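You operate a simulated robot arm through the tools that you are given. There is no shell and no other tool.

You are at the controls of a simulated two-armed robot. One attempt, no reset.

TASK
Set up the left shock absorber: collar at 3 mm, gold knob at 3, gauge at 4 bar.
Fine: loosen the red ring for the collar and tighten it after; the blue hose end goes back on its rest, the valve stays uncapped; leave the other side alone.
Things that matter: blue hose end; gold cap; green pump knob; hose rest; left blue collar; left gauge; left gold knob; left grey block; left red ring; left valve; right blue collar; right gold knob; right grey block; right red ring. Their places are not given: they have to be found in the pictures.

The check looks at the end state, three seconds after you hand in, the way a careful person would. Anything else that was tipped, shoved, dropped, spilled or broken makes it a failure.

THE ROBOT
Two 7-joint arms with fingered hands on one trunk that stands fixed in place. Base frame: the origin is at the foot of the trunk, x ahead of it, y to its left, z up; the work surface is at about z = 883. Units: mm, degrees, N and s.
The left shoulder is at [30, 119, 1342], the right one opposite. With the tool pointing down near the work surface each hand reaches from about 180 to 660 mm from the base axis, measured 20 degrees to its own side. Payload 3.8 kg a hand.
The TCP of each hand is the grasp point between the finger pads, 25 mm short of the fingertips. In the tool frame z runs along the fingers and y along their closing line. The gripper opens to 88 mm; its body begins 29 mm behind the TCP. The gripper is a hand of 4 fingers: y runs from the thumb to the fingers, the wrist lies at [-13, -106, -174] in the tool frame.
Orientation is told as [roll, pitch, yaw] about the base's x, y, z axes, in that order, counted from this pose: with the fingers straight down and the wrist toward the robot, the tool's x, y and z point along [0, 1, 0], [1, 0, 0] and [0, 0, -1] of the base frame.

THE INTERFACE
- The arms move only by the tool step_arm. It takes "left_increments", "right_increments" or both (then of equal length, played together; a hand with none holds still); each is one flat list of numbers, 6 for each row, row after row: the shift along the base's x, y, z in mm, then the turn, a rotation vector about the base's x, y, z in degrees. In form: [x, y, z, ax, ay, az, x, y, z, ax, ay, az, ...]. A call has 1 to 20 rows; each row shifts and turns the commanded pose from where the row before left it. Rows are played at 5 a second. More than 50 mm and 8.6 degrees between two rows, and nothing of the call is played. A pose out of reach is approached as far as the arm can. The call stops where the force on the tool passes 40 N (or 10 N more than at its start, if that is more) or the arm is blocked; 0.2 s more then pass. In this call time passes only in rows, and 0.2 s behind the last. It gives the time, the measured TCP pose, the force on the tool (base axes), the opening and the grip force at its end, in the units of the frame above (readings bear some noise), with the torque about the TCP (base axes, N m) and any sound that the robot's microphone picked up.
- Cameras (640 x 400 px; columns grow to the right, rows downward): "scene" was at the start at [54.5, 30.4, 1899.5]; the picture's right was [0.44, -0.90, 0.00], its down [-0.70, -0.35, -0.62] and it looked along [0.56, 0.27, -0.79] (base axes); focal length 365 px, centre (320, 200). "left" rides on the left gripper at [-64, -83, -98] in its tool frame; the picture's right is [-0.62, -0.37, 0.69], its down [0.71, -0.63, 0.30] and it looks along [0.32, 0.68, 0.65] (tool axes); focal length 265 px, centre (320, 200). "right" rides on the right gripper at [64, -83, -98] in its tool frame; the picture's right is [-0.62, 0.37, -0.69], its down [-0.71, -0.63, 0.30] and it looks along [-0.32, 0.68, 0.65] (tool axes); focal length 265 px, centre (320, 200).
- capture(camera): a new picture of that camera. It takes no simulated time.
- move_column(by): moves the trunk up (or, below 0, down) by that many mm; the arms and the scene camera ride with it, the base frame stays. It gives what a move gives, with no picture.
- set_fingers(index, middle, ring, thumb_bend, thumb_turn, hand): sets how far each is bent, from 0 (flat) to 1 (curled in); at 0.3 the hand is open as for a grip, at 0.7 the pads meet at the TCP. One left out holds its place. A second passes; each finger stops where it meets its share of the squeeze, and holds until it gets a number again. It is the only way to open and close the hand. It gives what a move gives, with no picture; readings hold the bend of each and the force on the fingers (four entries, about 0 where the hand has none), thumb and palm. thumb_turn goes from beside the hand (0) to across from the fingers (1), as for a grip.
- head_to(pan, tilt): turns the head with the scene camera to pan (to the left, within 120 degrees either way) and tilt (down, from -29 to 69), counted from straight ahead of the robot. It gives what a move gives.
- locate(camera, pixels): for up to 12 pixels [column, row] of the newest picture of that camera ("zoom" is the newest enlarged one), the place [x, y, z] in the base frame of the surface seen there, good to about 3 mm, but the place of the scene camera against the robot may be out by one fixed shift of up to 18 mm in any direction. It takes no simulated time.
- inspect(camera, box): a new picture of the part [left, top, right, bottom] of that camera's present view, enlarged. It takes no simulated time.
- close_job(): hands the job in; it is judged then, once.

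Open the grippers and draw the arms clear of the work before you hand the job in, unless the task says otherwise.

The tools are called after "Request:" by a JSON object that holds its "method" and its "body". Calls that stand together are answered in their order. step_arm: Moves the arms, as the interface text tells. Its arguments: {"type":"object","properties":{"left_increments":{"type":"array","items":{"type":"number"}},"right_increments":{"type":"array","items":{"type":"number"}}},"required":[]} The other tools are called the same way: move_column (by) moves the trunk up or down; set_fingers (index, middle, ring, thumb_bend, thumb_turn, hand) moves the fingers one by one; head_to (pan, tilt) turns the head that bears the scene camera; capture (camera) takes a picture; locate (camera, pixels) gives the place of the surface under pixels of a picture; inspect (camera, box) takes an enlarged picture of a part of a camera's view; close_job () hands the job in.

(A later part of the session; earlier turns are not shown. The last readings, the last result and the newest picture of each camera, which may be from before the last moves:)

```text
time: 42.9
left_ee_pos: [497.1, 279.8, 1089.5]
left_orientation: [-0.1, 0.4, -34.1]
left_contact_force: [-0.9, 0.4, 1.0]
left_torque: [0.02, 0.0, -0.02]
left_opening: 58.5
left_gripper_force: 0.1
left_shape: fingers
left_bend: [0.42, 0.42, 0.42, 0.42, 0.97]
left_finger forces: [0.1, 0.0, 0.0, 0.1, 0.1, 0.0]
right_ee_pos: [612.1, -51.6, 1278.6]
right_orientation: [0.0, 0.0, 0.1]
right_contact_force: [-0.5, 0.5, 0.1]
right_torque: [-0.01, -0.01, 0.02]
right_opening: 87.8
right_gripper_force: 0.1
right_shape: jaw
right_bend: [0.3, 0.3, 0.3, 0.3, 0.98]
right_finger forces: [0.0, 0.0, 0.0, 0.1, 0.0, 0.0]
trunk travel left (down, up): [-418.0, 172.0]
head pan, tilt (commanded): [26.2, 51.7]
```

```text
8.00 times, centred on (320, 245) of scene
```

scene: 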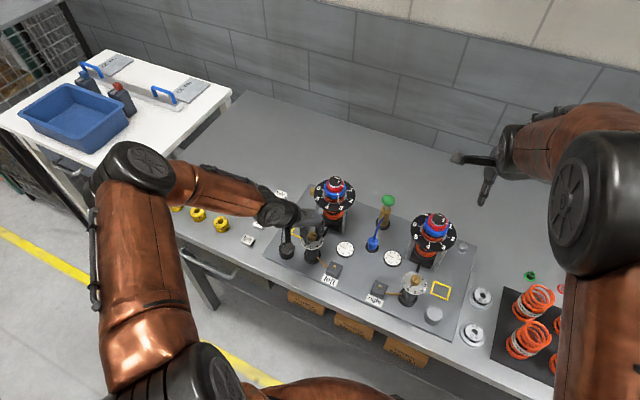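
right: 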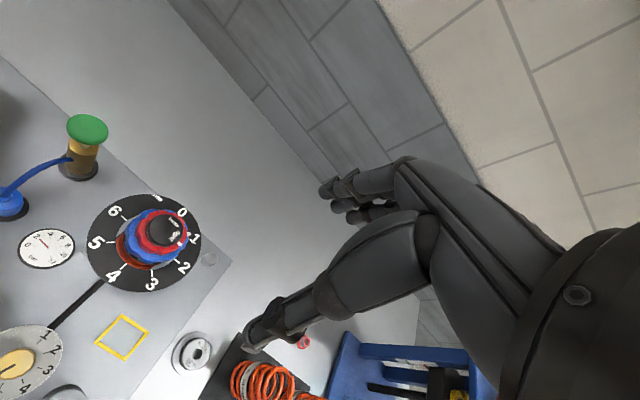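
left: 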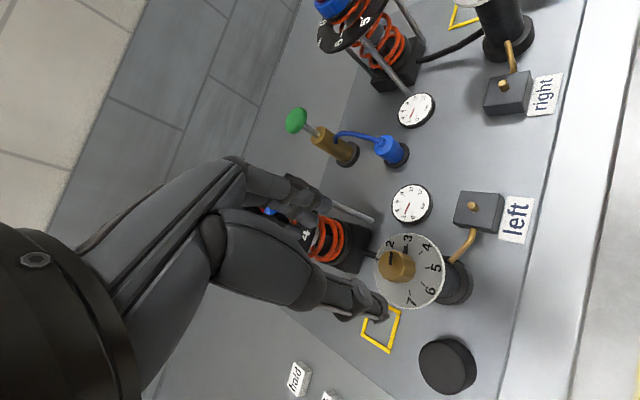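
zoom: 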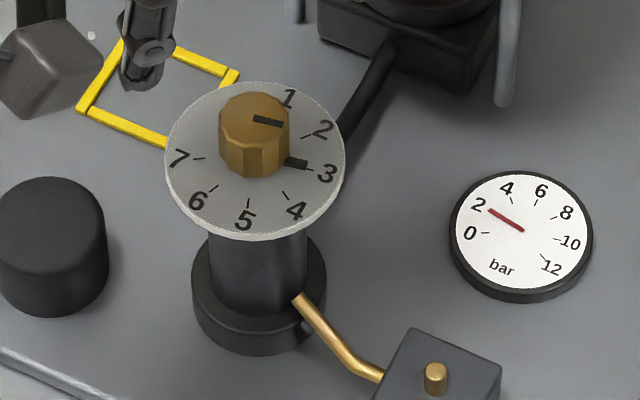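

The left knob reads 3 and nothing else moved. Now I move the left hand to a viewing pose for the hose end, pump and valve (about 454, 66, 1127, yaw 0).

Request:
{"method": "step_arm", "body": {"left_increments": [-8.6, -42.8, 7.6, 0, 0, 6.8, -8.6, -42.8, 7.6, 0, 0, 6.8, -8.6, -42.8, 7.6, 0, 0, 6.8, -8.6, -42.8, 7.6, 0, 0, 6.8, -8.6, -42.8, 7.6, 0, 0, 6.8]}}

Request:
{"method": "capture", "body": {"camera": "left"}}

Request:
{"method": "capture", "body": {"camera": "scene"}}

```text
time: 44.1
left_ee_pos: [452.1, 65.9, 1129.6]
left_orientation: [0.0, 0.3, 0.2]
left_contact_force: [0.1, -0.2, 0.6]
left_torque: [0.0, 0.0, -0.05]
left_opening: 59.0
left_gripper_force: 0.1
left_shape: fingers
left_bend: [0.42, 0.42, 0.42, 0.42, 0.97]
left_finger forces: [0.0, 0.0, 0.1, 0.0, 0.0, 0.0]
right_ee_pos: [612.8, -54.0, 1277.7]
right_orientation: [0.1, 0.0, 0.1]
right_contact_force: [0.3, -0.5, 0.1]
right_torque: [-0.02, -0.02, 0.02]
right_opening: 87.5
right_gripper_force: 0.0
right_shape: jaw
right_bend: [0.3, 0.3, 0.3, 0.3, 0.98]
right_finger forces: [0.1, 0.0, 0.0, 0.0, 0.1, 0.1]
trunk travel left (down, up): [-418.0, 172.0]
head pan, tilt (commanded): [26.2, 51.7]
```

```text
taken
```

left: 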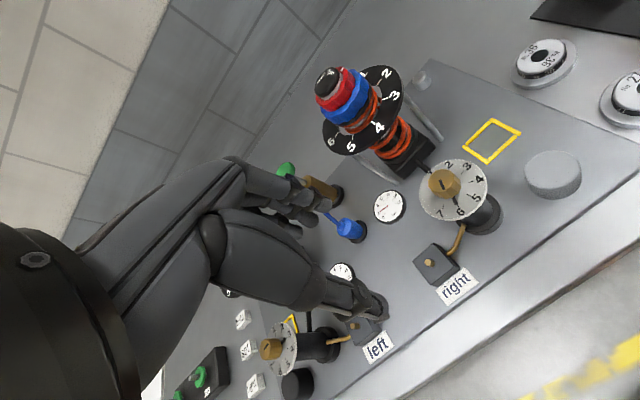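

```text
taken
```

scene: 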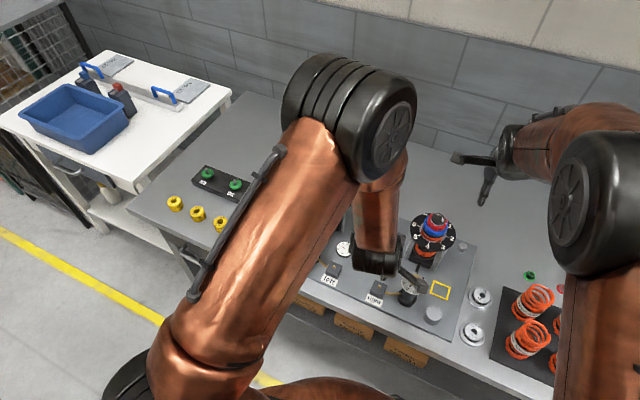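

The hose end is at about (350, 228) in the left picture. I zoom in and locate its top, sides and rest.

Request:
{"method": "inspect", "body": {"camera": "left", "box": [300, 180, 400, 270]}}

Request:
{"method": "locate", "body": {"camera": "zoom", "pixels": [[225, 195], [200, 200], [245, 235], [290, 250], [275, 215], [215, 255], [270, 300], [310, 260], [150, 170], [255, 200], [265, 240], [235, 215]]}}

Request:
{"method": "inspect", "body": {"camera": "left", "box": [320, 290, 400, 360]}}

```text
4.44 times, centred on (350, 225) of left
```

zoom: 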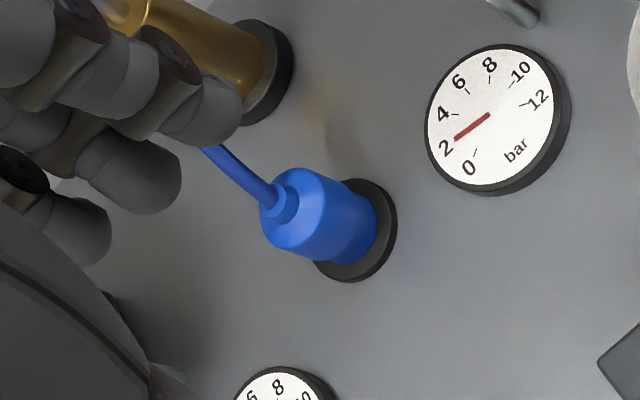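

```text
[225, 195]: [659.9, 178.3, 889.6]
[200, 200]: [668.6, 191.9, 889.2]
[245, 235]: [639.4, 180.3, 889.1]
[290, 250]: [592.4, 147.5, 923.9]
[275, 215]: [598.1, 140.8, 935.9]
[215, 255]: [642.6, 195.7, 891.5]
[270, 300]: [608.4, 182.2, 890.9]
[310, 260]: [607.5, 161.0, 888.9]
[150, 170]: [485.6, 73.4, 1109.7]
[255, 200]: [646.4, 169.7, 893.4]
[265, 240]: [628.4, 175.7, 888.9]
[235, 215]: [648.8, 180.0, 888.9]
```

```text
5.71 times, centred on (360, 325) of left
```

zoom: 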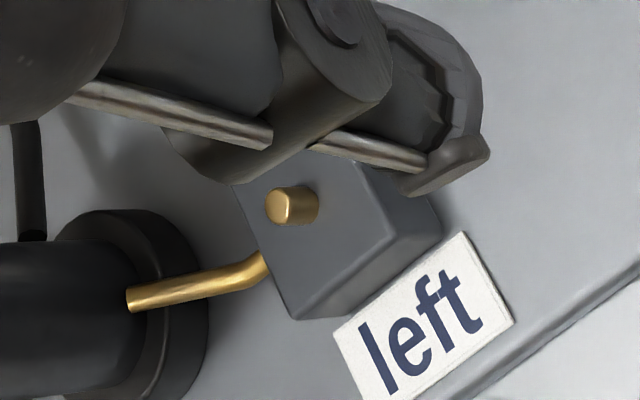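

I re-zoom on the hose end and locate the proper pixels on its nub, body and rest, then the same for the valve.

Request:
{"method": "inspect", "body": {"camera": "left", "box": [300, 180, 400, 270]}}

Request:
{"method": "locate", "body": {"camera": "zoom", "pixels": [[275, 205], [290, 200], [285, 235], [300, 180], [320, 215], [345, 225], [365, 235], [330, 250], [350, 200], [387, 225], [345, 272], [365, 190]]}}

Request:
{"method": "inspect", "body": {"camera": "left", "box": [320, 290, 400, 360]}}

Request:
{"method": "locate", "body": {"camera": "zoom", "pixels": [[278, 206], [290, 205], [300, 195], [312, 200], [275, 230], [330, 230], [310, 270], [360, 200], [250, 200], [300, 310], [385, 230], [425, 275]]}}

```text
4.44 times, centred on (350, 225) of left
```

zoom: 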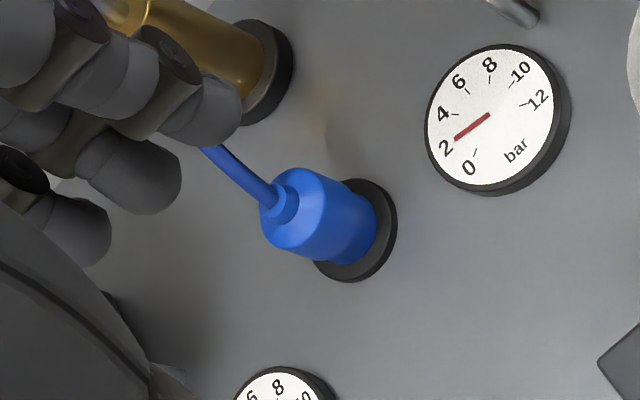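

```text
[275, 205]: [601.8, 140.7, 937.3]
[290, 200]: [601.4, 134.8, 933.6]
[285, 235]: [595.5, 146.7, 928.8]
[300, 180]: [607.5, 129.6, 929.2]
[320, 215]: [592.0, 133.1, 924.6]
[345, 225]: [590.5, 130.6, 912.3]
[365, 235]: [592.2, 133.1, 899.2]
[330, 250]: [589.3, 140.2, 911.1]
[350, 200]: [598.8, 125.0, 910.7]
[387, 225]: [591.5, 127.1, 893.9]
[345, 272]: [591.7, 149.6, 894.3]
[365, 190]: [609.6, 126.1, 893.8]
```

```text
5.71 times, centred on (360, 325) of left
```

zoom: 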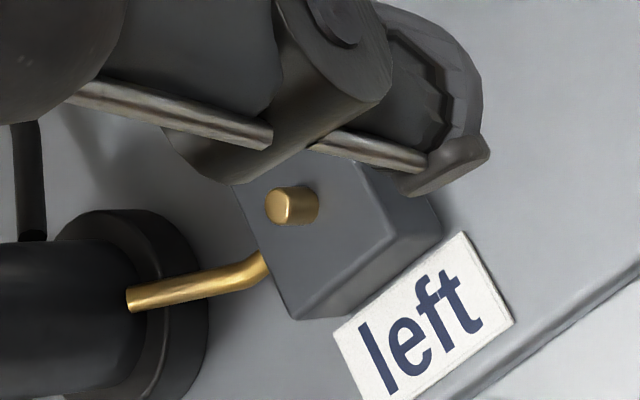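

```text
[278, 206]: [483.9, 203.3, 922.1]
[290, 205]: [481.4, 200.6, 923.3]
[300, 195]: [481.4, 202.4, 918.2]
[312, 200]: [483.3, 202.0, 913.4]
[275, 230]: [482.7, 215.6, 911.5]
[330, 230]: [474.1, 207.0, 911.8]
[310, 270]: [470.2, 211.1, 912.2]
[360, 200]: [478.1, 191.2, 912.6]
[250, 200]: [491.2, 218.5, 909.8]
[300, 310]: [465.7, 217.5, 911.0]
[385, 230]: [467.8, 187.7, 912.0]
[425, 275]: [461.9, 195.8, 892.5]
```

The hose end centre is about (601.5, 138), body z 895-929 with nub to 937, hose leaving toward the pump (+x); the valve stub is at (482, 202), top z 922, block top 912. I retract the right hand a little for safety and turn the left hand to yaw -75 so the hose passes between thumb and fingers.

Request:
{"method": "step_arm", "body": {"left_increments": [6.8, 7.4, 11, 0, 0, -7.5, 6.8, 7.4, 11, 0, 0, -7.5, 6.8, 7.4, 11, 0, 0, -7.5, 6.8, 7.4, 11, 0, 0, -7.5, 6.8, 7.4, 11, 0, 0, -7.5, 6.8, 7.4, 11, 0, 0, -7.5, 6.8, 7.4, 11, 0, 0, -7.5, 6.8, 7.4, 11, 0, 0, -7.5, 6.8, 7.4, 11, 0, 0, -7.5, 6.8, 7.4, 11, 0, 0, -7.5], "right_increments": [-10, -15, 5, 0, 0, 0, -10, -15, 5, 0, 0, 0, -10, -15, 5, 0, 0, 0, -10, -15, 5, 0, 0, 0, -10, -15, 5, 0, 0, 0, -10, -15, 5, 0, 0, 0, -10, -15, 5, 0, 0, 0, -10, -15, 5, 0, 0, 0, -10, -15, 5, 0, 0, 0, -10, -15, 5, 0, 0, 0]}}

Request:
{"method": "capture", "body": {"camera": "left"}}

Request:
{"method": "capture", "body": {"camera": "scene"}}

```text
time: 46.3
left_ee_pos: [522.1, 141.0, 1237.0]
left_orientation: [-0.1, 0.3, -75.2]
left_contact_force: [-0.5, -0.3, -0.4]
left_torque: [-0.02, 0.02, -0.01]
left_opening: 58.8
left_gripper_force: 0.1
left_shape: fingers
left_bend: [0.42, 0.42, 0.42, 0.42, 0.97]
left_finger forces: [0.1, 0.0, 0.0, 0.1, 0.0, 0.1]
right_ee_pos: [513.0, -203.4, 1329.0]
right_orientation: [-0.1, -0.1, 0.1]
right_contact_force: [-0.4, 0.1, -0.5]
right_torque: [-0.02, -0.02, -0.05]
right_opening: 87.6
right_gripper_force: 0.1
right_shape: jaw
right_bend: [0.3, 0.3, 0.3, 0.3, 0.98]
right_finger forces: [0.1, 0.0, 0.0, 0.1, 0.0, 0.0]
trunk travel left (down, up): [-418.0, 172.0]
head pan, tilt (commanded): [26.2, 51.7]
```

```text
taken
```

left: 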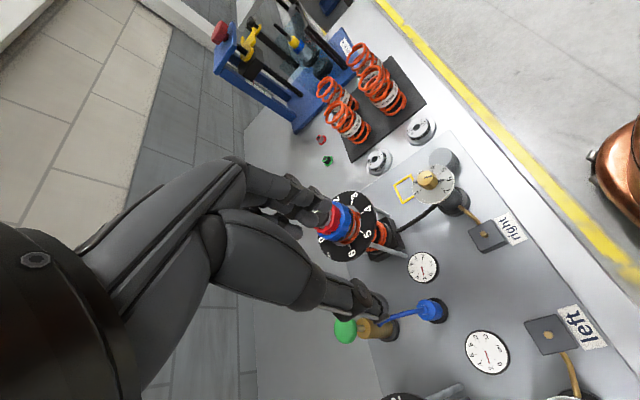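

```text
taken
```

scene: 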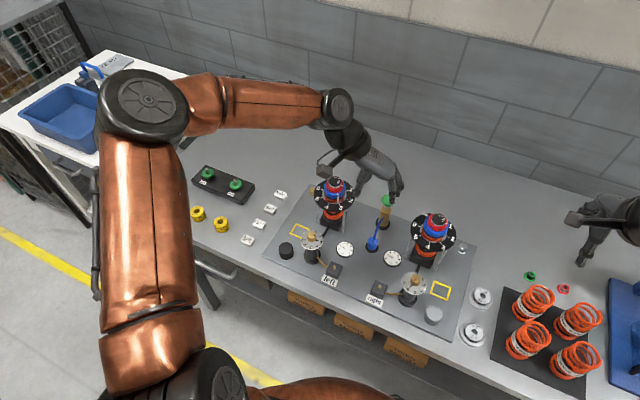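

With the wrist on the left side, yaw -75 would pass close to the left tower; yaw -55 is safer and still clears the hose if the ring finger stays open. I set the ring finger open and move above the hose end at (601.5, 138, 1010).

Request:
{"method": "set_fingers", "body": {"hand": "left", "ring": 0.25, "index": 0.42, "middle": 0.42, "thumb_bend": 0.42}}

Request:
{"method": "step_arm", "body": {"left_increments": [13.3, -0.5, -37.8, 0, 0, 3.4, 13.3, -0.5, -37.8, 0, 0, 3.4, 13.3, -0.5, -37.8, 0, 0, 3.4, 13.3, -0.5, -37.8, 0, 0, 3.4, 13.3, -0.5, -37.8, 0, 0, 3.4, 13.3, -0.5, -37.8, 0, 0, 3.4]}}

Request:
{"method": "capture", "body": {"camera": "left"}}

Request:
{"method": "inspect", "body": {"camera": "scene", "box": [310, 170, 430, 280]}}

```text
time: 47.3
left_ee_pos: [522.1, 141.9, 1237.8]
left_orientation: [0.0, 0.2, -75.1]
left_contact_force: [-0.6, -0.5, -0.9]
left_torque: [-0.01, 0.03, -0.02]
left_opening: 58.9
left_gripper_force: 0.0
left_shape: fingers
left_bend: [0.42, 0.42, 0.25, 0.42, 0.97]
left_finger forces: [0.0, 0.0, 0.0, 0.0, 0.1, 0.1]
right_ee_pos: [513.4, -201.6, 1329.5]
right_orientation: [-0.1, 0.0, 0.0]
right_contact_force: [0.4, 0.6, -0.7]
right_torque: [-0.02, 0.03, -0.02]
right_opening: 87.3
right_gripper_force: 0.0
right_shape: jaw
right_bend: [0.3, 0.3, 0.3, 0.3, 0.98]
right_finger forces: [0.0, 0.0, 0.1, 0.0, 0.0, 0.0]
trunk travel left (down, up): [-418.0, 172.0]
head pan, tilt (commanded): [26.2, 51.7]
```

```text
time: 48.7
left_ee_pos: [602.9, 136.7, 1008.5]
left_orientation: [-0.1, 0.4, -54.5]
left_contact_force: [0.9, -0.5, -1.0]
left_torque: [0.01, -0.01, -0.02]
left_opening: 58.9
left_gripper_force: 0.0
left_shape: fingers
left_bend: [0.42, 0.42, 0.25, 0.42, 0.97]
left_finger forces: [0.1, 0.0, 0.1, 0.0, 0.0, 0.0]
right_ee_pos: [513.3, -201.2, 1329.8]
right_orientation: [-0.1, 0.1, 0.2]
right_contact_force: [0.5, -0.4, 0.3]
right_torque: [0.0, 0.01, 0.01]
right_opening: 87.9
right_gripper_force: 0.2
right_shape: jaw
right_bend: [0.3, 0.3, 0.3, 0.3, 0.98]
right_finger forces: [0.0, 0.0, 0.0, 0.1, 0.1, 0.0]
trunk travel left (down, up): [-418.0, 172.0]
head pan, tilt (commanded): [26.2, 51.7]
```

```text
taken
```

left: 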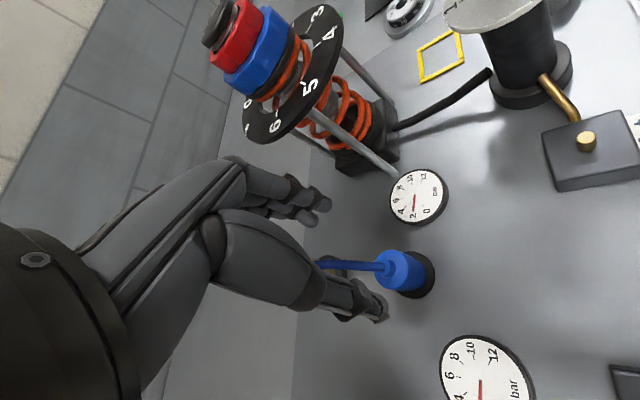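

```text
3.64 times, centred on (370, 225) of scene
```

zoom: 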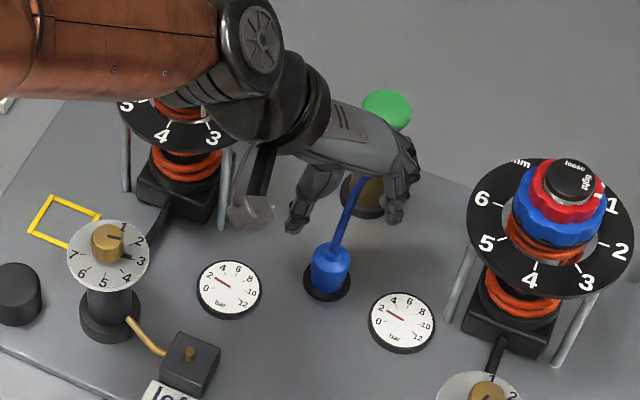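

The projected point for the nub is (386, 262) and it appears at about (384, 262), so I'm aligned. I zoom to check the hose path under the hand.

Request:
{"method": "inspect", "body": {"camera": "left", "box": [270, 180, 450, 340]}}

Request:
{"method": "locate", "body": {"camera": "zoom", "pixels": [[378, 255], [385, 240], [360, 270], [410, 275], [425, 240], [440, 260], [300, 240], [250, 235], [200, 230], [455, 300], [395, 225], [400, 310]]}}

```text
2.50 times, centred on (360, 260) of left
```

zoom: 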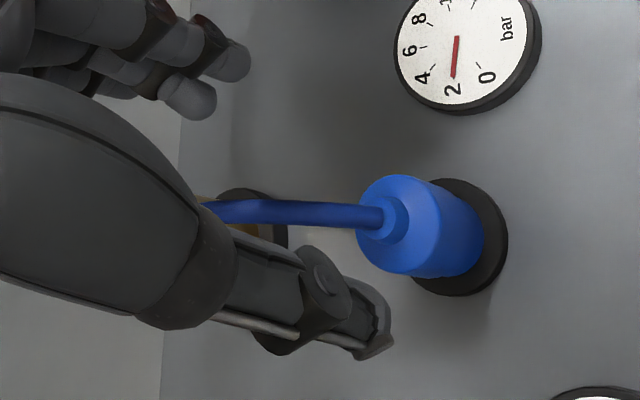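

```text
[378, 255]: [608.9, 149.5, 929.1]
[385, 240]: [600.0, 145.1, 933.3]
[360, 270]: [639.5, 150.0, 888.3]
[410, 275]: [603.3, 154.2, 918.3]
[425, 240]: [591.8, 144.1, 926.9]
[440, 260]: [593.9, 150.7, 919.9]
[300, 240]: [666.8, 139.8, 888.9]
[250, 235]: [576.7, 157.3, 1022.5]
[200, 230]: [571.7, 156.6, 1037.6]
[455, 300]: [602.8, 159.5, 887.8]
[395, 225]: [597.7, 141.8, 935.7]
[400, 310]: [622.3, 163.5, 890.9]
```

I locate more edge points on the hose end's shoulder and the rest ring to pin the centre.

Request:
{"method": "locate", "body": {"camera": "zoom", "pixels": [[362, 230], [400, 182], [432, 215], [395, 266], [390, 218], [385, 205], [375, 222], [502, 245], [470, 185], [460, 290], [425, 285], [445, 182]]}}

```text
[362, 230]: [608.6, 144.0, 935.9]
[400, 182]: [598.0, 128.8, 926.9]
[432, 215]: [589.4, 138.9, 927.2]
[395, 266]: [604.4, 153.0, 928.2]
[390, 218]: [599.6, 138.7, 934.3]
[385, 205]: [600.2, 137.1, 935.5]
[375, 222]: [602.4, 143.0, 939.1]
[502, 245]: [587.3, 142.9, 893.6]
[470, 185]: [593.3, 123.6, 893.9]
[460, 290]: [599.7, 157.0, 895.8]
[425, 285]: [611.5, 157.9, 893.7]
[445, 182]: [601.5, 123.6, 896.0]
```

The hose-end centre is about (601.5, 140.5). I shift (+1, +5.5) and descend to TCP z 927 with the hose passing between thumb and fingers.

Request:
{"method": "step_arm", "body": {"left_increments": [1, 5.5, -20, 0, 0, 0, 0, 0, -20, 0, 0, 0, 0, 0, -20, 0, 0, 0, 0, 0, -11, 0, 0, 0, 0, 0, -10.5, 0, 0, 0]}}

Request:
{"method": "capture", "body": {"camera": "left"}}

Request:
{"method": "inspect", "body": {"camera": "left", "box": [250, 170, 430, 330]}}

Request:
{"method": "inspect", "body": {"camera": "scene", "box": [330, 190, 410, 270]}}

```text
time: 49.9
left_ee_pos: [600.8, 142.1, 929.3]
left_orientation: [-0.1, 0.3, -54.7]
left_contact_force: [0.0, 0.7, -0.1]
left_torque: [0.02, -0.01, 0.0]
left_opening: 58.9
left_gripper_force: 0.0
left_shape: fingers
left_bend: [0.42, 0.42, 0.25, 0.42, 0.97]
left_finger forces: [0.0, 0.0, 0.0, 0.0, 0.0, 0.0]
right_ee_pos: [513.3, -202.9, 1329.5]
right_orientation: [0.0, 0.0, 0.1]
right_contact_force: [0.1, 0.2, -0.4]
right_torque: [0.0, -0.01, -0.02]
right_opening: 87.9
right_gripper_force: 0.0
right_shape: jaw
right_bend: [0.3, 0.3, 0.3, 0.3, 0.98]
right_finger forces: [0.0, 0.0, 0.1, 0.0, 0.0, 0.1]
trunk travel left (down, up): [-418.0, 172.0]
head pan, tilt (commanded): [26.2, 51.7]
```

```text
taken
```

left: 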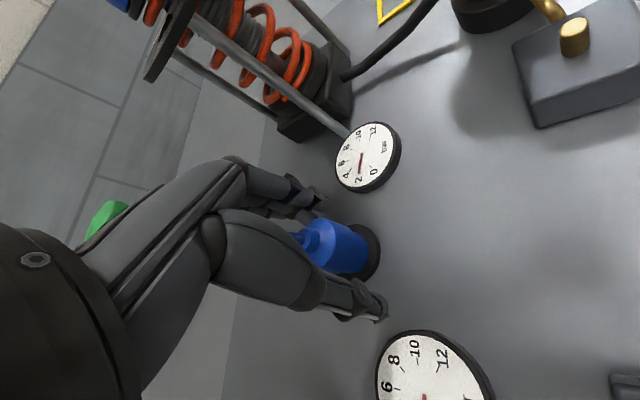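

```text
2.50 times, centred on (340, 250) of left
```

zoom: 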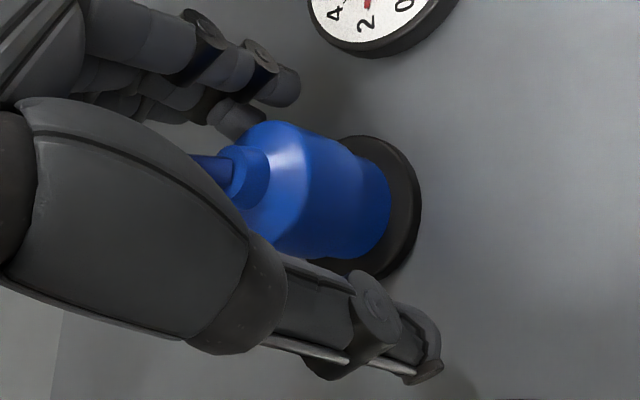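

```text
5.00 times, centred on (370, 230) of scene
```

zoom: 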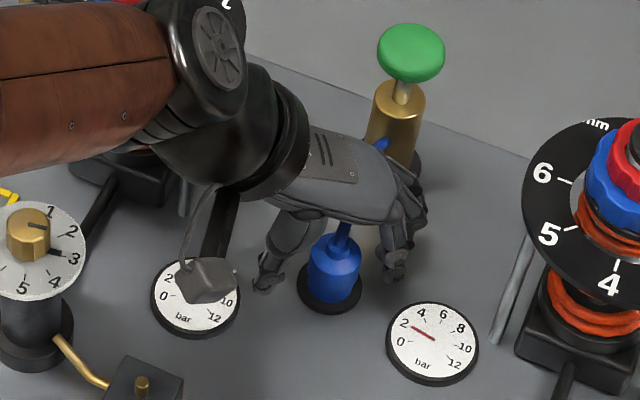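

The hand straddles the hose end with no contact. I close index, middle and thumb on it.

Request:
{"method": "set_fingers", "body": {"hand": "left", "index": 0.7, "middle": 0.7, "thumb_bend": 0.7, "ring": 0.3}}

Request:
{"method": "capture", "body": {"camera": "left"}}

Request:
{"method": "inspect", "body": {"camera": "left", "box": [250, 170, 430, 330]}}

```text
time: 50.9
left_ee_pos: [602.2, 142.9, 929.8]
left_orientation: [-0.1, 0.3, -54.6]
left_contact_force: [0.0, -1.0, 0.3]
left_torque: [0.0, 0.01, -0.03]
left_opening: 18.8
left_gripper_force: 8.2
left_shape: fingers
left_bend: [0.62, 0.64, 0.3, 0.6, 0.96]
left_finger forces: [4.0, 4.5, 0.0, 0.0, 7.8, 0.1]
right_ee_pos: [513.0, -201.4, 1330.2]
right_orientation: [0.0, 0.0, 0.1]
right_contact_force: [0.1, 1.5, 0.2]
right_torque: [0.0, -0.01, 0.02]
right_opening: 87.6
right_gripper_force: 0.1
right_shape: jaw
right_bend: [0.3, 0.3, 0.3, 0.3, 0.98]
right_finger forces: [0.0, 0.0, 0.0, 0.0, 0.0, 0.1]
trunk travel left (down, up): [-418.0, 172.0]
head pan, tilt (commanded): [26.2, 51.7]
```

```text
taken
```

left: 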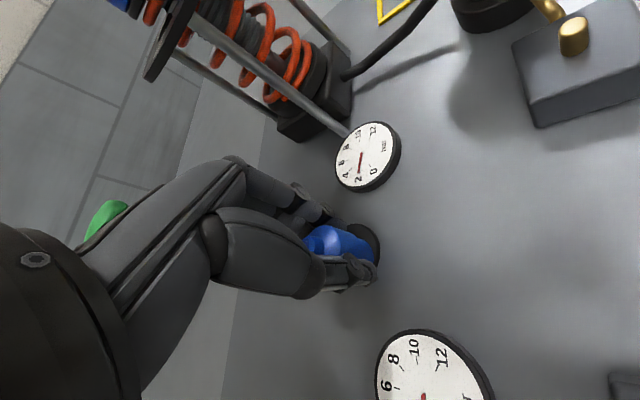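

```text
2.50 times, centred on (340, 250) of left
```

zoom: 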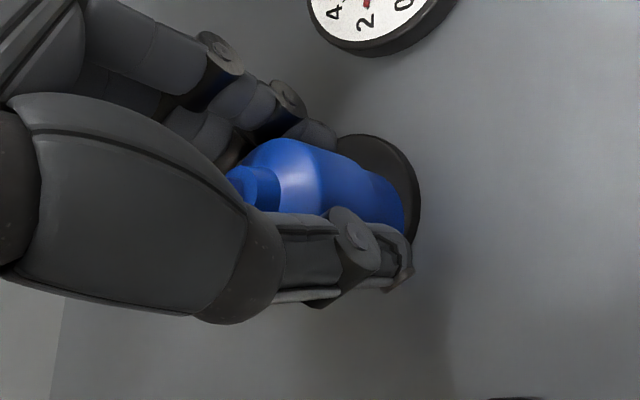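

The hose end is held (4, 4.5 and 7.8 N). I lift it slowly straight up 50 mm.

Request:
{"method": "step_arm", "body": {"left_increments": [0, 0, 5, 0, 0, 0, 0, 0, 10, 0, 0, 0, 0, 0, 15, 0, 0, 0, 0, 0, 20, 0, 0, 0]}}

Request:
{"method": "capture", "body": {"camera": "left"}}

Request:
{"method": "inspect", "body": {"camera": "left", "box": [250, 170, 430, 330]}}

Request:
{"method": "inspect", "body": {"camera": "scene", "box": [330, 190, 410, 270]}}

```text
time: 51.9
left_ee_pos: [603.2, 142.6, 977.8]
left_orientation: [-0.1, 0.4, -54.8]
left_contact_force: [0.0, -0.2, -0.9]
left_torque: [0.03, -0.04, 0.0]
left_opening: 18.7
left_gripper_force: 8.0
left_shape: fingers
left_bend: [0.62, 0.64, 0.3, 0.6, 0.96]
left_finger forces: [4.0, 4.4, 0.1, 0.0, 7.9, 0.0]
right_ee_pos: [513.4, -202.2, 1329.6]
right_orientation: [-0.1, 0.1, 0.1]
right_contact_force: [0.6, 0.9, 0.7]
right_torque: [-0.01, -0.03, 0.0]
right_opening: 87.8
right_gripper_force: 0.0
right_shape: jaw
right_bend: [0.3, 0.3, 0.3, 0.3, 0.98]
right_finger forces: [0.1, 0.0, 0.0, 0.0, 0.0, 0.0]
trunk travel left (down, up): [-418.0, 172.0]
head pan, tilt (commanded): [26.2, 51.7]
```

```text
taken
```

left: 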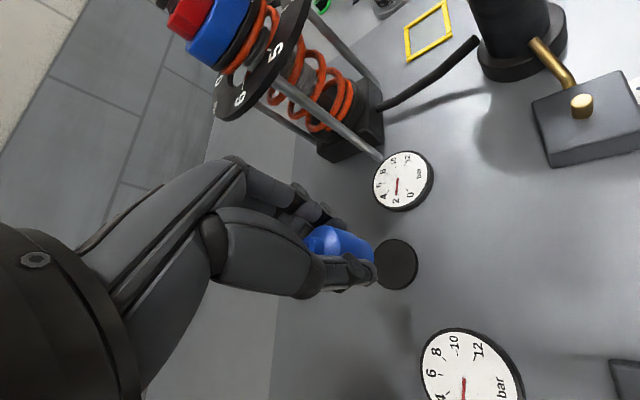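

```text
2.50 times, centred on (340, 250) of left
```

zoom: 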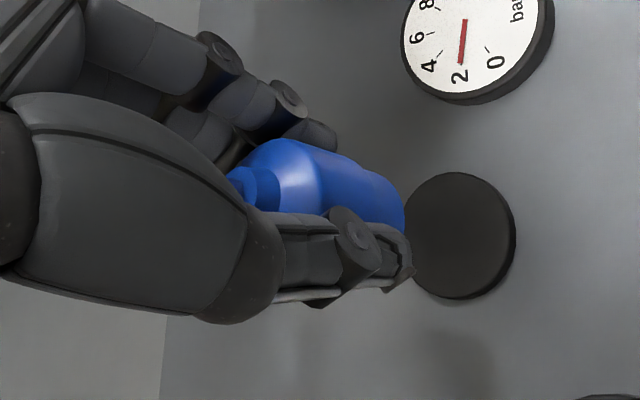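

```text
5.00 times, centred on (370, 230) of scene
```

zoom: 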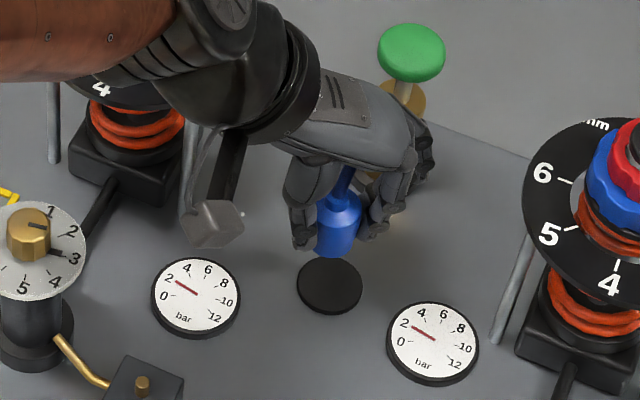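

The hose end is lifted off a plain flat disc (the rest, seen at (455, 235) in the zoom). I check whether it hangs upright and its offset from the TCP by locating points on it.

Request:
{"method": "locate", "body": {"camera": "left", "pixels": [[316, 243], [325, 232], [330, 245], [345, 245], [357, 246], [370, 250], [350, 233], [362, 238], [372, 258], [398, 264], [398, 242], [418, 268]]}}

Request:
{"method": "inspect", "body": {"camera": "left", "box": [300, 210, 420, 300]}}

Request:
{"method": "inspect", "body": {"camera": "scene", "box": [350, 215, 390, 260]}}

```text
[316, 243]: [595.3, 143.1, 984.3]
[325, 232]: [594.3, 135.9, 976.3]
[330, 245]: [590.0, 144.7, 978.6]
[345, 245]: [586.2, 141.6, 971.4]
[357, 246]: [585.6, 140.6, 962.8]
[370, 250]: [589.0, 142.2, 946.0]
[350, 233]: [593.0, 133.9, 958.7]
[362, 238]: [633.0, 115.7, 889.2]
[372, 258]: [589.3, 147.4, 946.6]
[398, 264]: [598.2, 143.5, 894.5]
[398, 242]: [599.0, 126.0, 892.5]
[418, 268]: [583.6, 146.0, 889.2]
```

```text
4.44 times, centred on (360, 255) of left
```

zoom: 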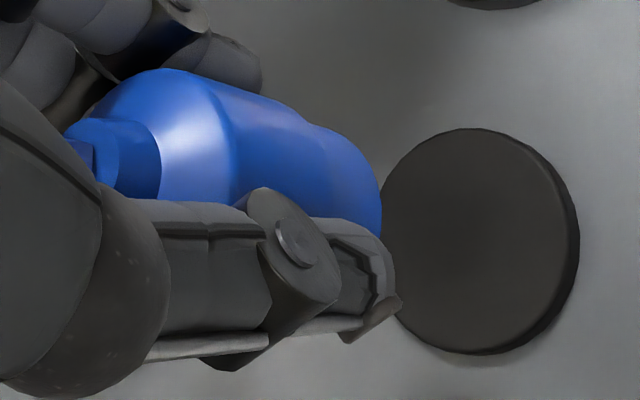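

```text
8.89 times, centred on (370, 238) of scene
```

zoom: 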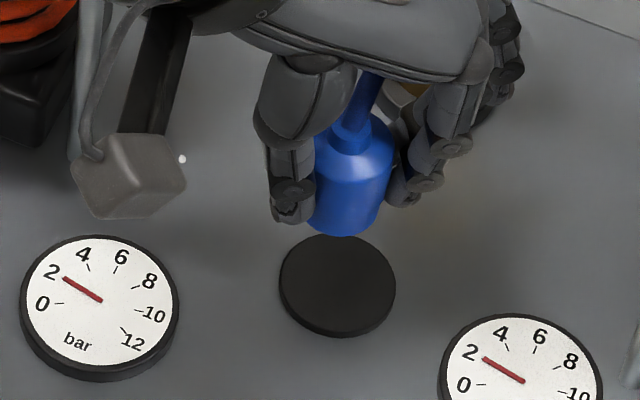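

The hose end looks upright. I get its horizontal offset from the TCP with the scene zoom (correcting the fixed shift using the rest disc and the valve stub in the same camera).

Request:
{"method": "locate", "body": {"camera": "zoom", "pixels": [[350, 140], [352, 160], [335, 200], [350, 200], [365, 200], [340, 228], [320, 195], [385, 190], [337, 285], [285, 285], [392, 285], [337, 240]]}}

Request:
{"method": "inspect", "body": {"camera": "scene", "box": [318, 255, 352, 290]}}

Request:
{"method": "locate", "body": {"camera": "zoom", "pixels": [[320, 200], [300, 180], [340, 180], [320, 160], [300, 200], [340, 220], [310, 240], [280, 220]]}}

```text
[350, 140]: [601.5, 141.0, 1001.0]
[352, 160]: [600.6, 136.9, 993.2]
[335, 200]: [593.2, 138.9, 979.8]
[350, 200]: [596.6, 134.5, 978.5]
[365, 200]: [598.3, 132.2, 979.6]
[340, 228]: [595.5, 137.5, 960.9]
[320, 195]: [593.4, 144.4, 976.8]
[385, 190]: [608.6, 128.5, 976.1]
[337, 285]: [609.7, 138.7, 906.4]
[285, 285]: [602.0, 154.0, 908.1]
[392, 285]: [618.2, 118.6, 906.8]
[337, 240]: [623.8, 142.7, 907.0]
```

```text
11.43 times, centred on (335, 272) of scene
```

zoom: 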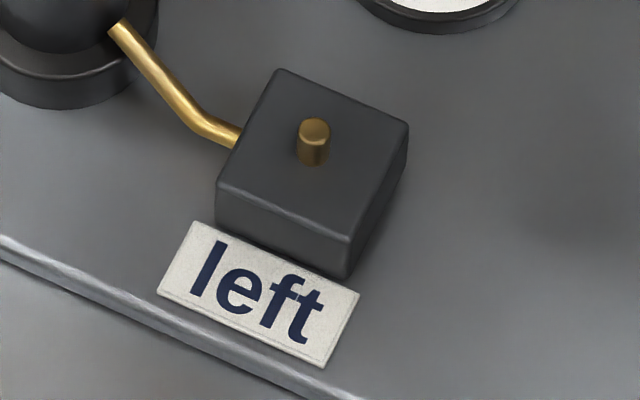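

```text
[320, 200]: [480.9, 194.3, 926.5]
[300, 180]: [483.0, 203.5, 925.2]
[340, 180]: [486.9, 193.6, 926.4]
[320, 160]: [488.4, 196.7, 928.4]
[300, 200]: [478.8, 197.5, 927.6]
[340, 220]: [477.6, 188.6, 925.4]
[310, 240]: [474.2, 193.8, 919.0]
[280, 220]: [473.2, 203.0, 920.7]
```

The left wrist would come too near the knob dial at the valve, while the right hand (mirror image) can take the hose with its wrist on the free side. I put the hose end back on the rest with the left hand: shift +4.5 mm in x, then lower slowly.

Request:
{"method": "step_arm", "body": {"left_increments": [4.5, 0, 0, 0, 0, 0, 0, 0, -20, 0, 0, 0, 0, 0, -15, 0, 0, 0, 0, 0, -8, 0, 0, 0, 0, 0, -4, 0, 0, 0]}}

Request:
{"method": "capture", "body": {"camera": "left"}}

Request:
{"method": "inspect", "body": {"camera": "left", "box": [300, 210, 420, 300]}}

Request:
{"method": "inspect", "body": {"camera": "scene", "box": [350, 215, 390, 260]}}

```text
time: 53.1
left_ee_pos: [607.9, 142.0, 932.0]
left_orientation: [-0.1, 0.3, -54.7]
left_contact_force: [0.0, 0.4, -1.2]
left_torque: [-0.02, 0.0, 0.01]
left_opening: 18.8
left_gripper_force: 8.4
left_shape: fingers
left_bend: [0.62, 0.64, 0.3, 0.6, 0.96]
left_finger forces: [3.9, 4.4, 0.0, 0.0, 7.8, 0.1]
right_ee_pos: [513.7, -202.4, 1329.0]
right_orientation: [0.0, -0.1, 0.1]
right_contact_force: [0.0, 0.3, -0.4]
right_torque: [0.01, -0.02, -0.01]
right_opening: 87.5
right_gripper_force: 0.0
right_shape: jaw
right_bend: [0.3, 0.3, 0.3, 0.3, 0.98]
right_finger forces: [0.0, 0.1, 0.0, 0.1, 0.0, 0.0]
trunk travel left (down, up): [-418.0, 172.0]
head pan, tilt (commanded): [26.2, 51.7]
```

```text
taken
```

left: 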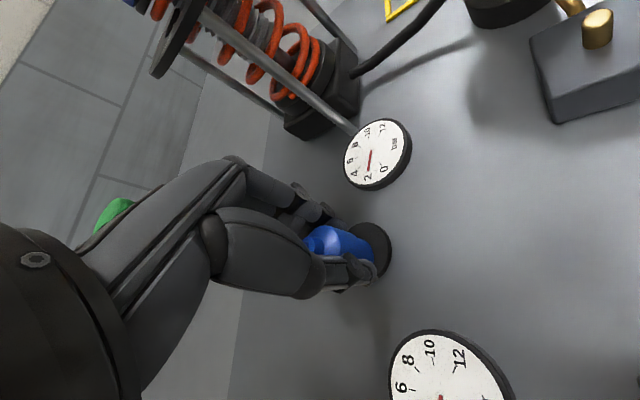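

```text
4.44 times, centred on (360, 255) of left
```

zoom: 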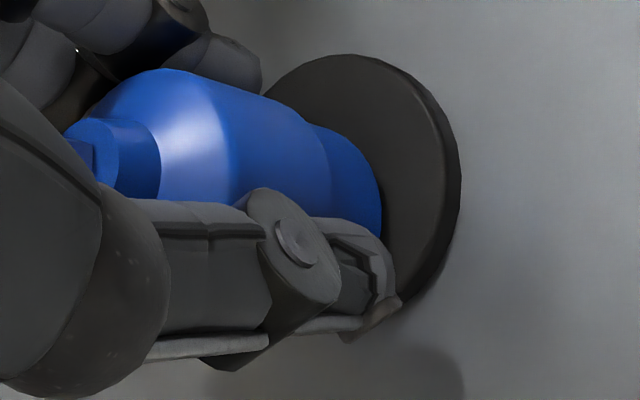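

```text
8.89 times, centred on (370, 238) of scene
```

zoom: 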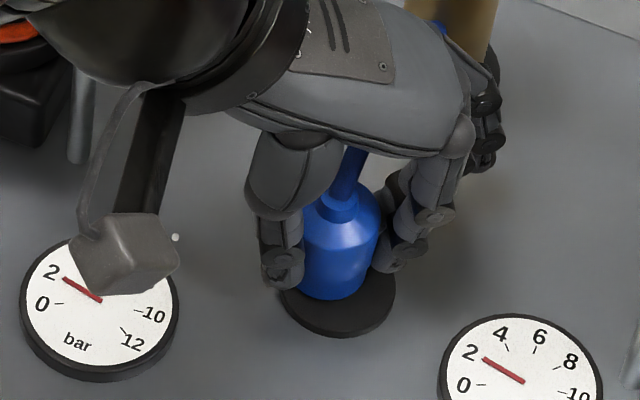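

The hose end is just above the disc. I shift 2 mm back and lower the last 2-3 mm until contact.

Request:
{"method": "step_arm", "body": {"left_increments": [-2.5, 0, 0, 0, 0, 0, 0, 0, -1.5, 0, 0, 0, 0, 0, -1.2, 0, 0, 0]}}

Request:
{"method": "inspect", "body": {"camera": "scene", "box": [350, 215, 390, 260]}}

```text
time: 53.9
left_ee_pos: [604.7, 142.6, 929.0]
left_orientation: [-0.1, 0.3, -54.6]
left_contact_force: [0.1, -1.0, -0.3]
left_torque: [-0.02, 0.0, 0.04]
left_opening: 18.6
left_gripper_force: 9.1
left_shape: fingers
left_bend: [0.63, 0.64, 0.3, 0.6, 0.96]
left_finger forces: [3.9, 4.6, 0.1, 0.1, 7.8, 0.0]
right_ee_pos: [513.9, -201.6, 1330.4]
right_orientation: [0.0, 0.0, 0.0]
right_contact_force: [0.2, 0.2, 0.2]
right_torque: [0.01, 0.0, -0.03]
right_opening: 87.5
right_gripper_force: 0.1
right_shape: jaw
right_bend: [0.3, 0.3, 0.3, 0.3, 0.98]
right_finger forces: [0.0, 0.0, 0.0, 0.1, 0.1, 0.1]
trunk travel left (down, up): [-418.0, 172.0]
head pan, tilt (commanded): [26.2, 51.7]
```

```text
8.89 times, centred on (370, 238) of scene
```

zoom: 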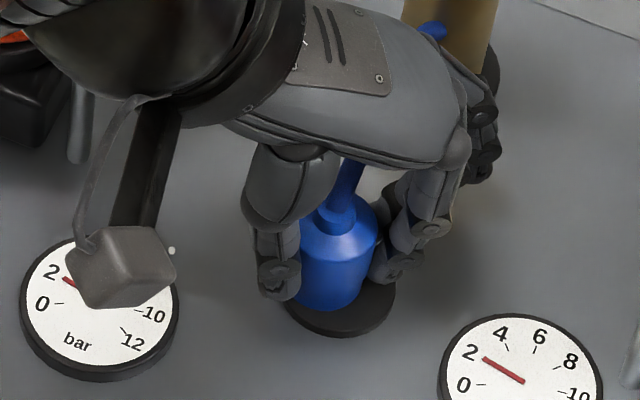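

It sits near the disc centre. I lower another 1.5 mm to feel contact before releasing.

Request:
{"method": "step_arm", "body": {"left_increments": [0, -1, -1, 0, 0, 0, 0, 0, -1, 0, 0, 0]}}

```text
time: 54.5
left_ee_pos: [604.6, 140.8, 927.8]
left_orientation: [0.1, 0.3, -54.6]
left_contact_force: [1.0, 1.7, 8.2]
left_torque: [0.06, 0.03, 0.02]
left_opening: 18.4
left_gripper_force: 8.8
left_shape: fingers
left_bend: [0.63, 0.65, 0.3, 0.6, 0.96]
left_finger forces: [4.1, 5.1, 0.0, 0.0, 8.6, 0.0]
right_ee_pos: [512.0, -203.0, 1330.2]
right_orientation: [0.0, 0.0, 0.1]
right_contact_force: [0.4, 0.1, 0.2]
right_torque: [0.0, 0.02, 0.04]
right_opening: 87.7
right_gripper_force: 0.0
right_shape: jaw
right_bend: [0.3, 0.3, 0.3, 0.3, 0.98]
right_finger forces: [0.0, 0.1, 0.0, 0.1, 0.0, 0.0]
trunk travel left (down, up): [-418.0, 172.0]
head pan, tilt (commanded): [26.2, 51.7]
```

Contact is felt (8 N upward), so the hose end stands on the rest. I release it and lift the left hand straight up.

Request:
{"method": "set_fingers", "body": {"hand": "left", "index": 0.42, "middle": 0.42, "thumb_bend": 0.42}}

Request:
{"method": "step_arm", "body": {"left_increments": [0, 0, 10, 0, 0, 0, 0, 0, 30, 0, 0, 0, 0, 0, 40, 0, 0, 0]}}

Request:
{"method": "capture", "body": {"camera": "left"}}

Request:
{"method": "inspect", "body": {"camera": "scene", "box": [330, 190, 410, 270]}}

```text
time: 55.5
left_ee_pos: [606.1, 141.3, 926.8]
left_orientation: [-0.1, 0.3, -54.5]
left_contact_force: [0.2, -0.4, -0.1]
left_torque: [-0.01, 0.03, 0.0]
left_opening: 58.8
left_gripper_force: 0.0
left_shape: fingers
left_bend: [0.42, 0.42, 0.3, 0.42, 0.97]
left_finger forces: [0.0, 0.0, 0.0, 0.1, 0.0, 0.0]
right_ee_pos: [513.4, -202.3, 1330.6]
right_orientation: [0.0, 0.0, 0.2]
right_contact_force: [0.3, 0.8, 0.8]
right_torque: [0.02, -0.03, -0.02]
right_opening: 87.7
right_gripper_force: 0.1
right_shape: jaw
right_bend: [0.3, 0.3, 0.3, 0.3, 0.98]
right_finger forces: [0.0, 0.0, 0.1, 0.1, 0.0, 0.0]
trunk travel left (down, up): [-418.0, 172.0]
head pan, tilt (commanded): [26.2, 51.7]
```

```text
time: 56.3
left_ee_pos: [602.3, 138.8, 1007.5]
left_orientation: [-0.2, 0.3, -54.6]
left_contact_force: [-0.1, -0.1, 0.9]
left_torque: [0.01, 0.02, 0.03]
left_opening: 58.8
left_gripper_force: 0.0
left_shape: fingers
left_bend: [0.42, 0.42, 0.3, 0.42, 0.97]
left_finger forces: [0.1, 0.0, 0.1, 0.0, 0.0, 0.1]
right_ee_pos: [511.4, -201.7, 1329.3]
right_orientation: [0.0, 0.0, 0.1]
right_contact_force: [0.5, 0.1, 1.0]
right_torque: [-0.06, -0.01, 0.01]
right_opening: 87.7
right_gripper_force: 0.0
right_shape: jaw
right_bend: [0.3, 0.3, 0.3, 0.3, 0.98]
right_finger forces: [0.0, 0.1, 0.1, 0.1, 0.0, 0.0]
trunk travel left (down, up): [-418.0, 172.0]
head pan, tilt (commanded): [26.2, 51.7]
```

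```text
taken
```

left: 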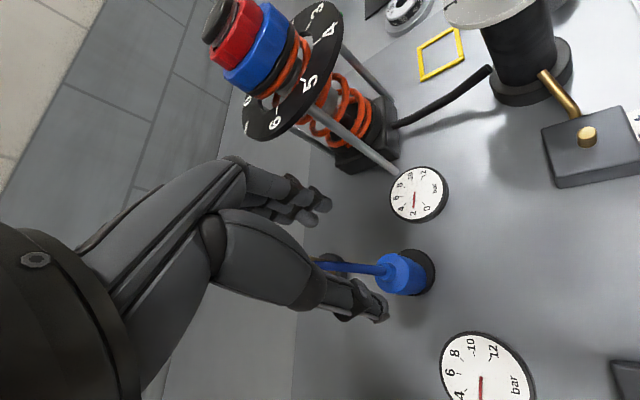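

```text
5.00 times, centred on (370, 230) of scene
```

zoom: 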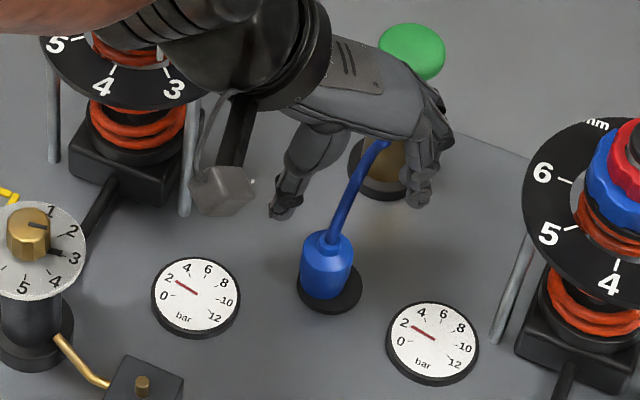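

The hose end stands on the disc. I now raise and retract the left hand to about (470, 330, 1200), clear of the towers.

Request:
{"method": "step_arm", "body": {"left_increments": [0, 0, 35, 0, 0, 0, 0, 0, 35, 0, 0, 0, 0, 0, 35, 0, 0, 0, 0, 0, 35, 0, 0, 0, -19, 27, 8, 0, 0, 7.7, -19, 27, 8, 0, 0, 7.7, -19, 27, 8, 0, 0, 7.7, -19, 27, 8, 0, 0, 7.7, -19, 27, 8, 0, 0, 7.7, -19, 27, 8, 0, 0, 7.7, -19, 27, 8, 0, 0, 7.7]}}

Request:
{"method": "step_arm", "body": {"right_increments": [8, 25, -2, 0, 0, 5, 8, 25, -2, 0, 0, 5, 8, 25, -2, 0, 0, 5, 8, 25, -2, 0, 0, 5, 8, 25, -2, 0, 0, 5, 8, 25, -2, 0, 0, 5, 8, 25, -2, 0, 0, 5, 8, 25, -2, 0, 0, 5]}}

Request:
{"method": "capture", "body": {"camera": "scene"}}

Request:
{"method": "capture", "body": {"camera": "right"}}

```text
time: 58.7
left_ee_pos: [469.9, 332.1, 1202.7]
left_orientation: [-0.2, 0.2, -0.6]
left_contact_force: [-0.1, -0.3, -0.5]
left_torque: [0.01, 0.01, -0.03]
left_opening: 58.8
left_gripper_force: 0.0
left_shape: fingers
left_bend: [0.42, 0.42, 0.3, 0.42, 0.97]
left_finger forces: [0.1, 0.1, 0.1, 0.0, 0.1, 0.1]
right_ee_pos: [512.9, -201.4, 1330.7]
right_orientation: [0.0, 0.0, 0.1]
right_contact_force: [0.1, -0.5, 0.5]
right_torque: [-0.01, 0.02, 0.01]
right_opening: 87.5
right_gripper_force: 0.0
right_shape: jaw
right_bend: [0.3, 0.3, 0.3, 0.3, 0.98]
right_finger forces: [0.1, 0.0, 0.1, 0.1, 0.0, 0.1]
trunk travel left (down, up): [-418.0, 172.0]
head pan, tilt (commanded): [26.2, 51.7]
```

```text
time: 60.5
left_ee_pos: [471.7, 330.5, 1202.8]
left_orientation: [-0.1, 0.5, -0.7]
left_contact_force: [-0.2, 0.4, -0.3]
left_torque: [-0.01, -0.04, 0.0]
left_opening: 58.8
left_gripper_force: 0.0
left_shape: fingers
left_bend: [0.42, 0.42, 0.3, 0.42, 0.97]
left_finger forces: [0.1, 0.0, 0.0, 0.0, 0.1, 0.0]
right_ee_pos: [577.5, -0.3, 1313.3]
right_orientation: [0.0, 0.1, 40.1]
right_contact_force: [1.0, 0.3, -0.3]
right_torque: [0.0, 0.04, 0.0]
right_opening: 87.5
right_gripper_force: 0.1
right_shape: jaw
right_bend: [0.3, 0.3, 0.3, 0.3, 0.98]
right_finger forces: [0.0, 0.0, 0.1, 0.1, 0.0, 0.1]
trunk travel left (down, up): [-418.0, 172.0]
head pan, tilt (commanded): [26.2, 51.7]
```

```text
taken
```

scene: 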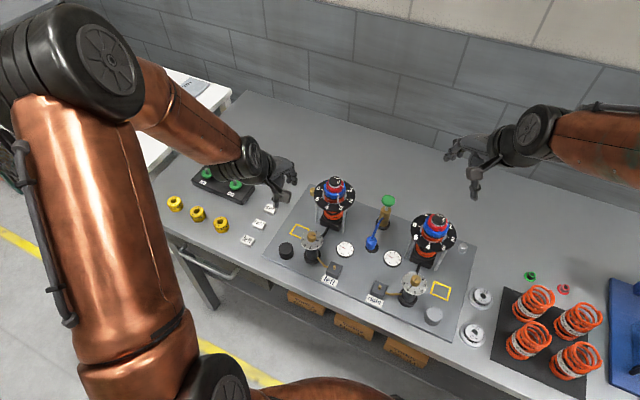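

```text
taken
```

right: 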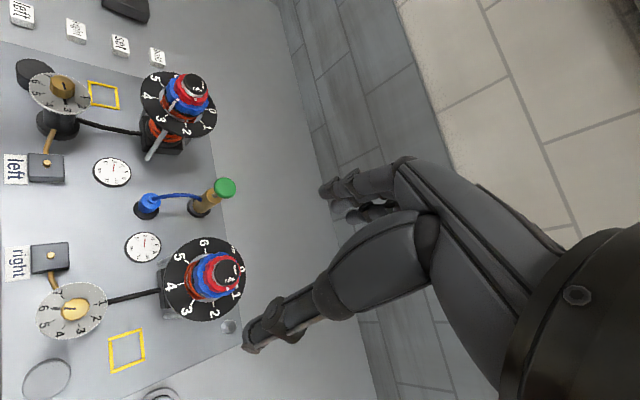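

Both hands are clear. I lower the trunk 60 mm for better reach of the right arm toward the hose rest.

Request:
{"method": "move_column", "body": {"by": -60}}

Request:
{"method": "step_arm", "body": {"right_increments": [4.5, 23, -20, 0, 0, 2.5, 4.5, 23, -20, 0, 0, 2.5, 4.5, 23, -20, 0, 0, 2.5, 4.5, 23, -20, 0, 0, 2.5, 4.5, 23, -20, 0, 0, 2.5, 4.5, 23, -20, 0, 0, 2.5]}}

Request:
{"method": "capture", "body": {"camera": "right"}}

Request:
{"method": "capture", "body": {"camera": "scene"}}

```text
time: 61.5
left_ee_pos: [471.2, 331.1, 1142.4]
left_orientation: [-0.1, 0.3, -0.7]
left_contact_force: [-0.4, 0.1, 0.0]
left_torque: [-0.02, -0.01, 0.06]
left_opening: 58.8
left_gripper_force: 0.1
left_shape: fingers
left_bend: [0.42, 0.42, 0.3, 0.42, 0.97]
left_finger forces: [0.0, 0.0, 0.0, 0.1, 0.0, 0.0]
right_ee_pos: [577.1, -1.6, 1252.3]
right_orientation: [0.0, 0.0, 40.1]
right_contact_force: [-0.4, 0.2, 0.5]
right_torque: [-0.01, 0.03, 0.0]
right_opening: 87.4
right_gripper_force: 0.0
right_shape: jaw
right_bend: [0.3, 0.3, 0.3, 0.3, 0.98]
right_finger forces: [0.0, 0.1, 0.1, 0.0, 0.0, 0.0]
trunk travel left (down, up): [-358.0, 232.0]
head pan, tilt (commanded): [26.2, 51.7]
```

```text
time: 62.9
left_ee_pos: [471.4, 330.6, 1141.7]
left_orientation: [-0.1, 0.5, -0.7]
left_contact_force: [0.4, -0.3, -0.4]
left_torque: [0.01, 0.01, 0.0]
left_opening: 58.7
left_gripper_force: 0.1
left_shape: fingers
left_bend: [0.42, 0.42, 0.3, 0.42, 0.97]
left_finger forces: [0.0, 0.0, 0.0, 0.0, 0.0, 0.0]
right_ee_pos: [607.7, 137.2, 1131.4]
right_orientation: [0.0, 0.1, 55.1]
right_contact_force: [0.7, 0.3, 0.0]
right_torque: [-0.03, 0.01, 0.0]
right_opening: 87.8
right_gripper_force: 0.0
right_shape: jaw
right_bend: [0.3, 0.3, 0.3, 0.3, 0.98]
right_finger forces: [0.0, 0.1, 0.1, 0.1, 0.0, 0.1]
trunk travel left (down, up): [-358.0, 232.0]
head pan, tilt (commanded): [26.2, 51.7]
```

```text
taken
```

right: 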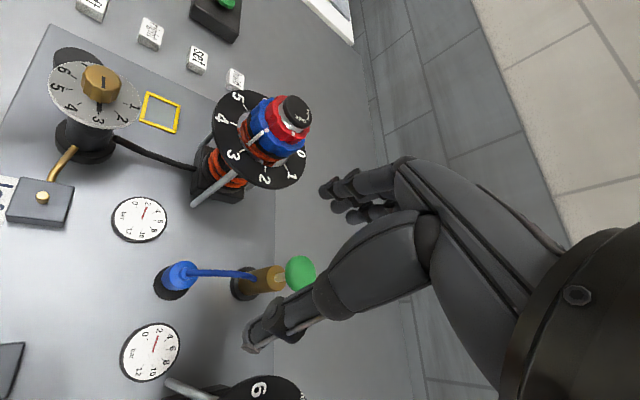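

```text
taken
```

scene: 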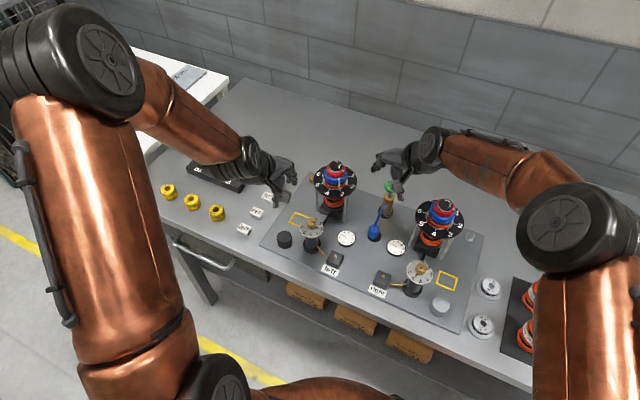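

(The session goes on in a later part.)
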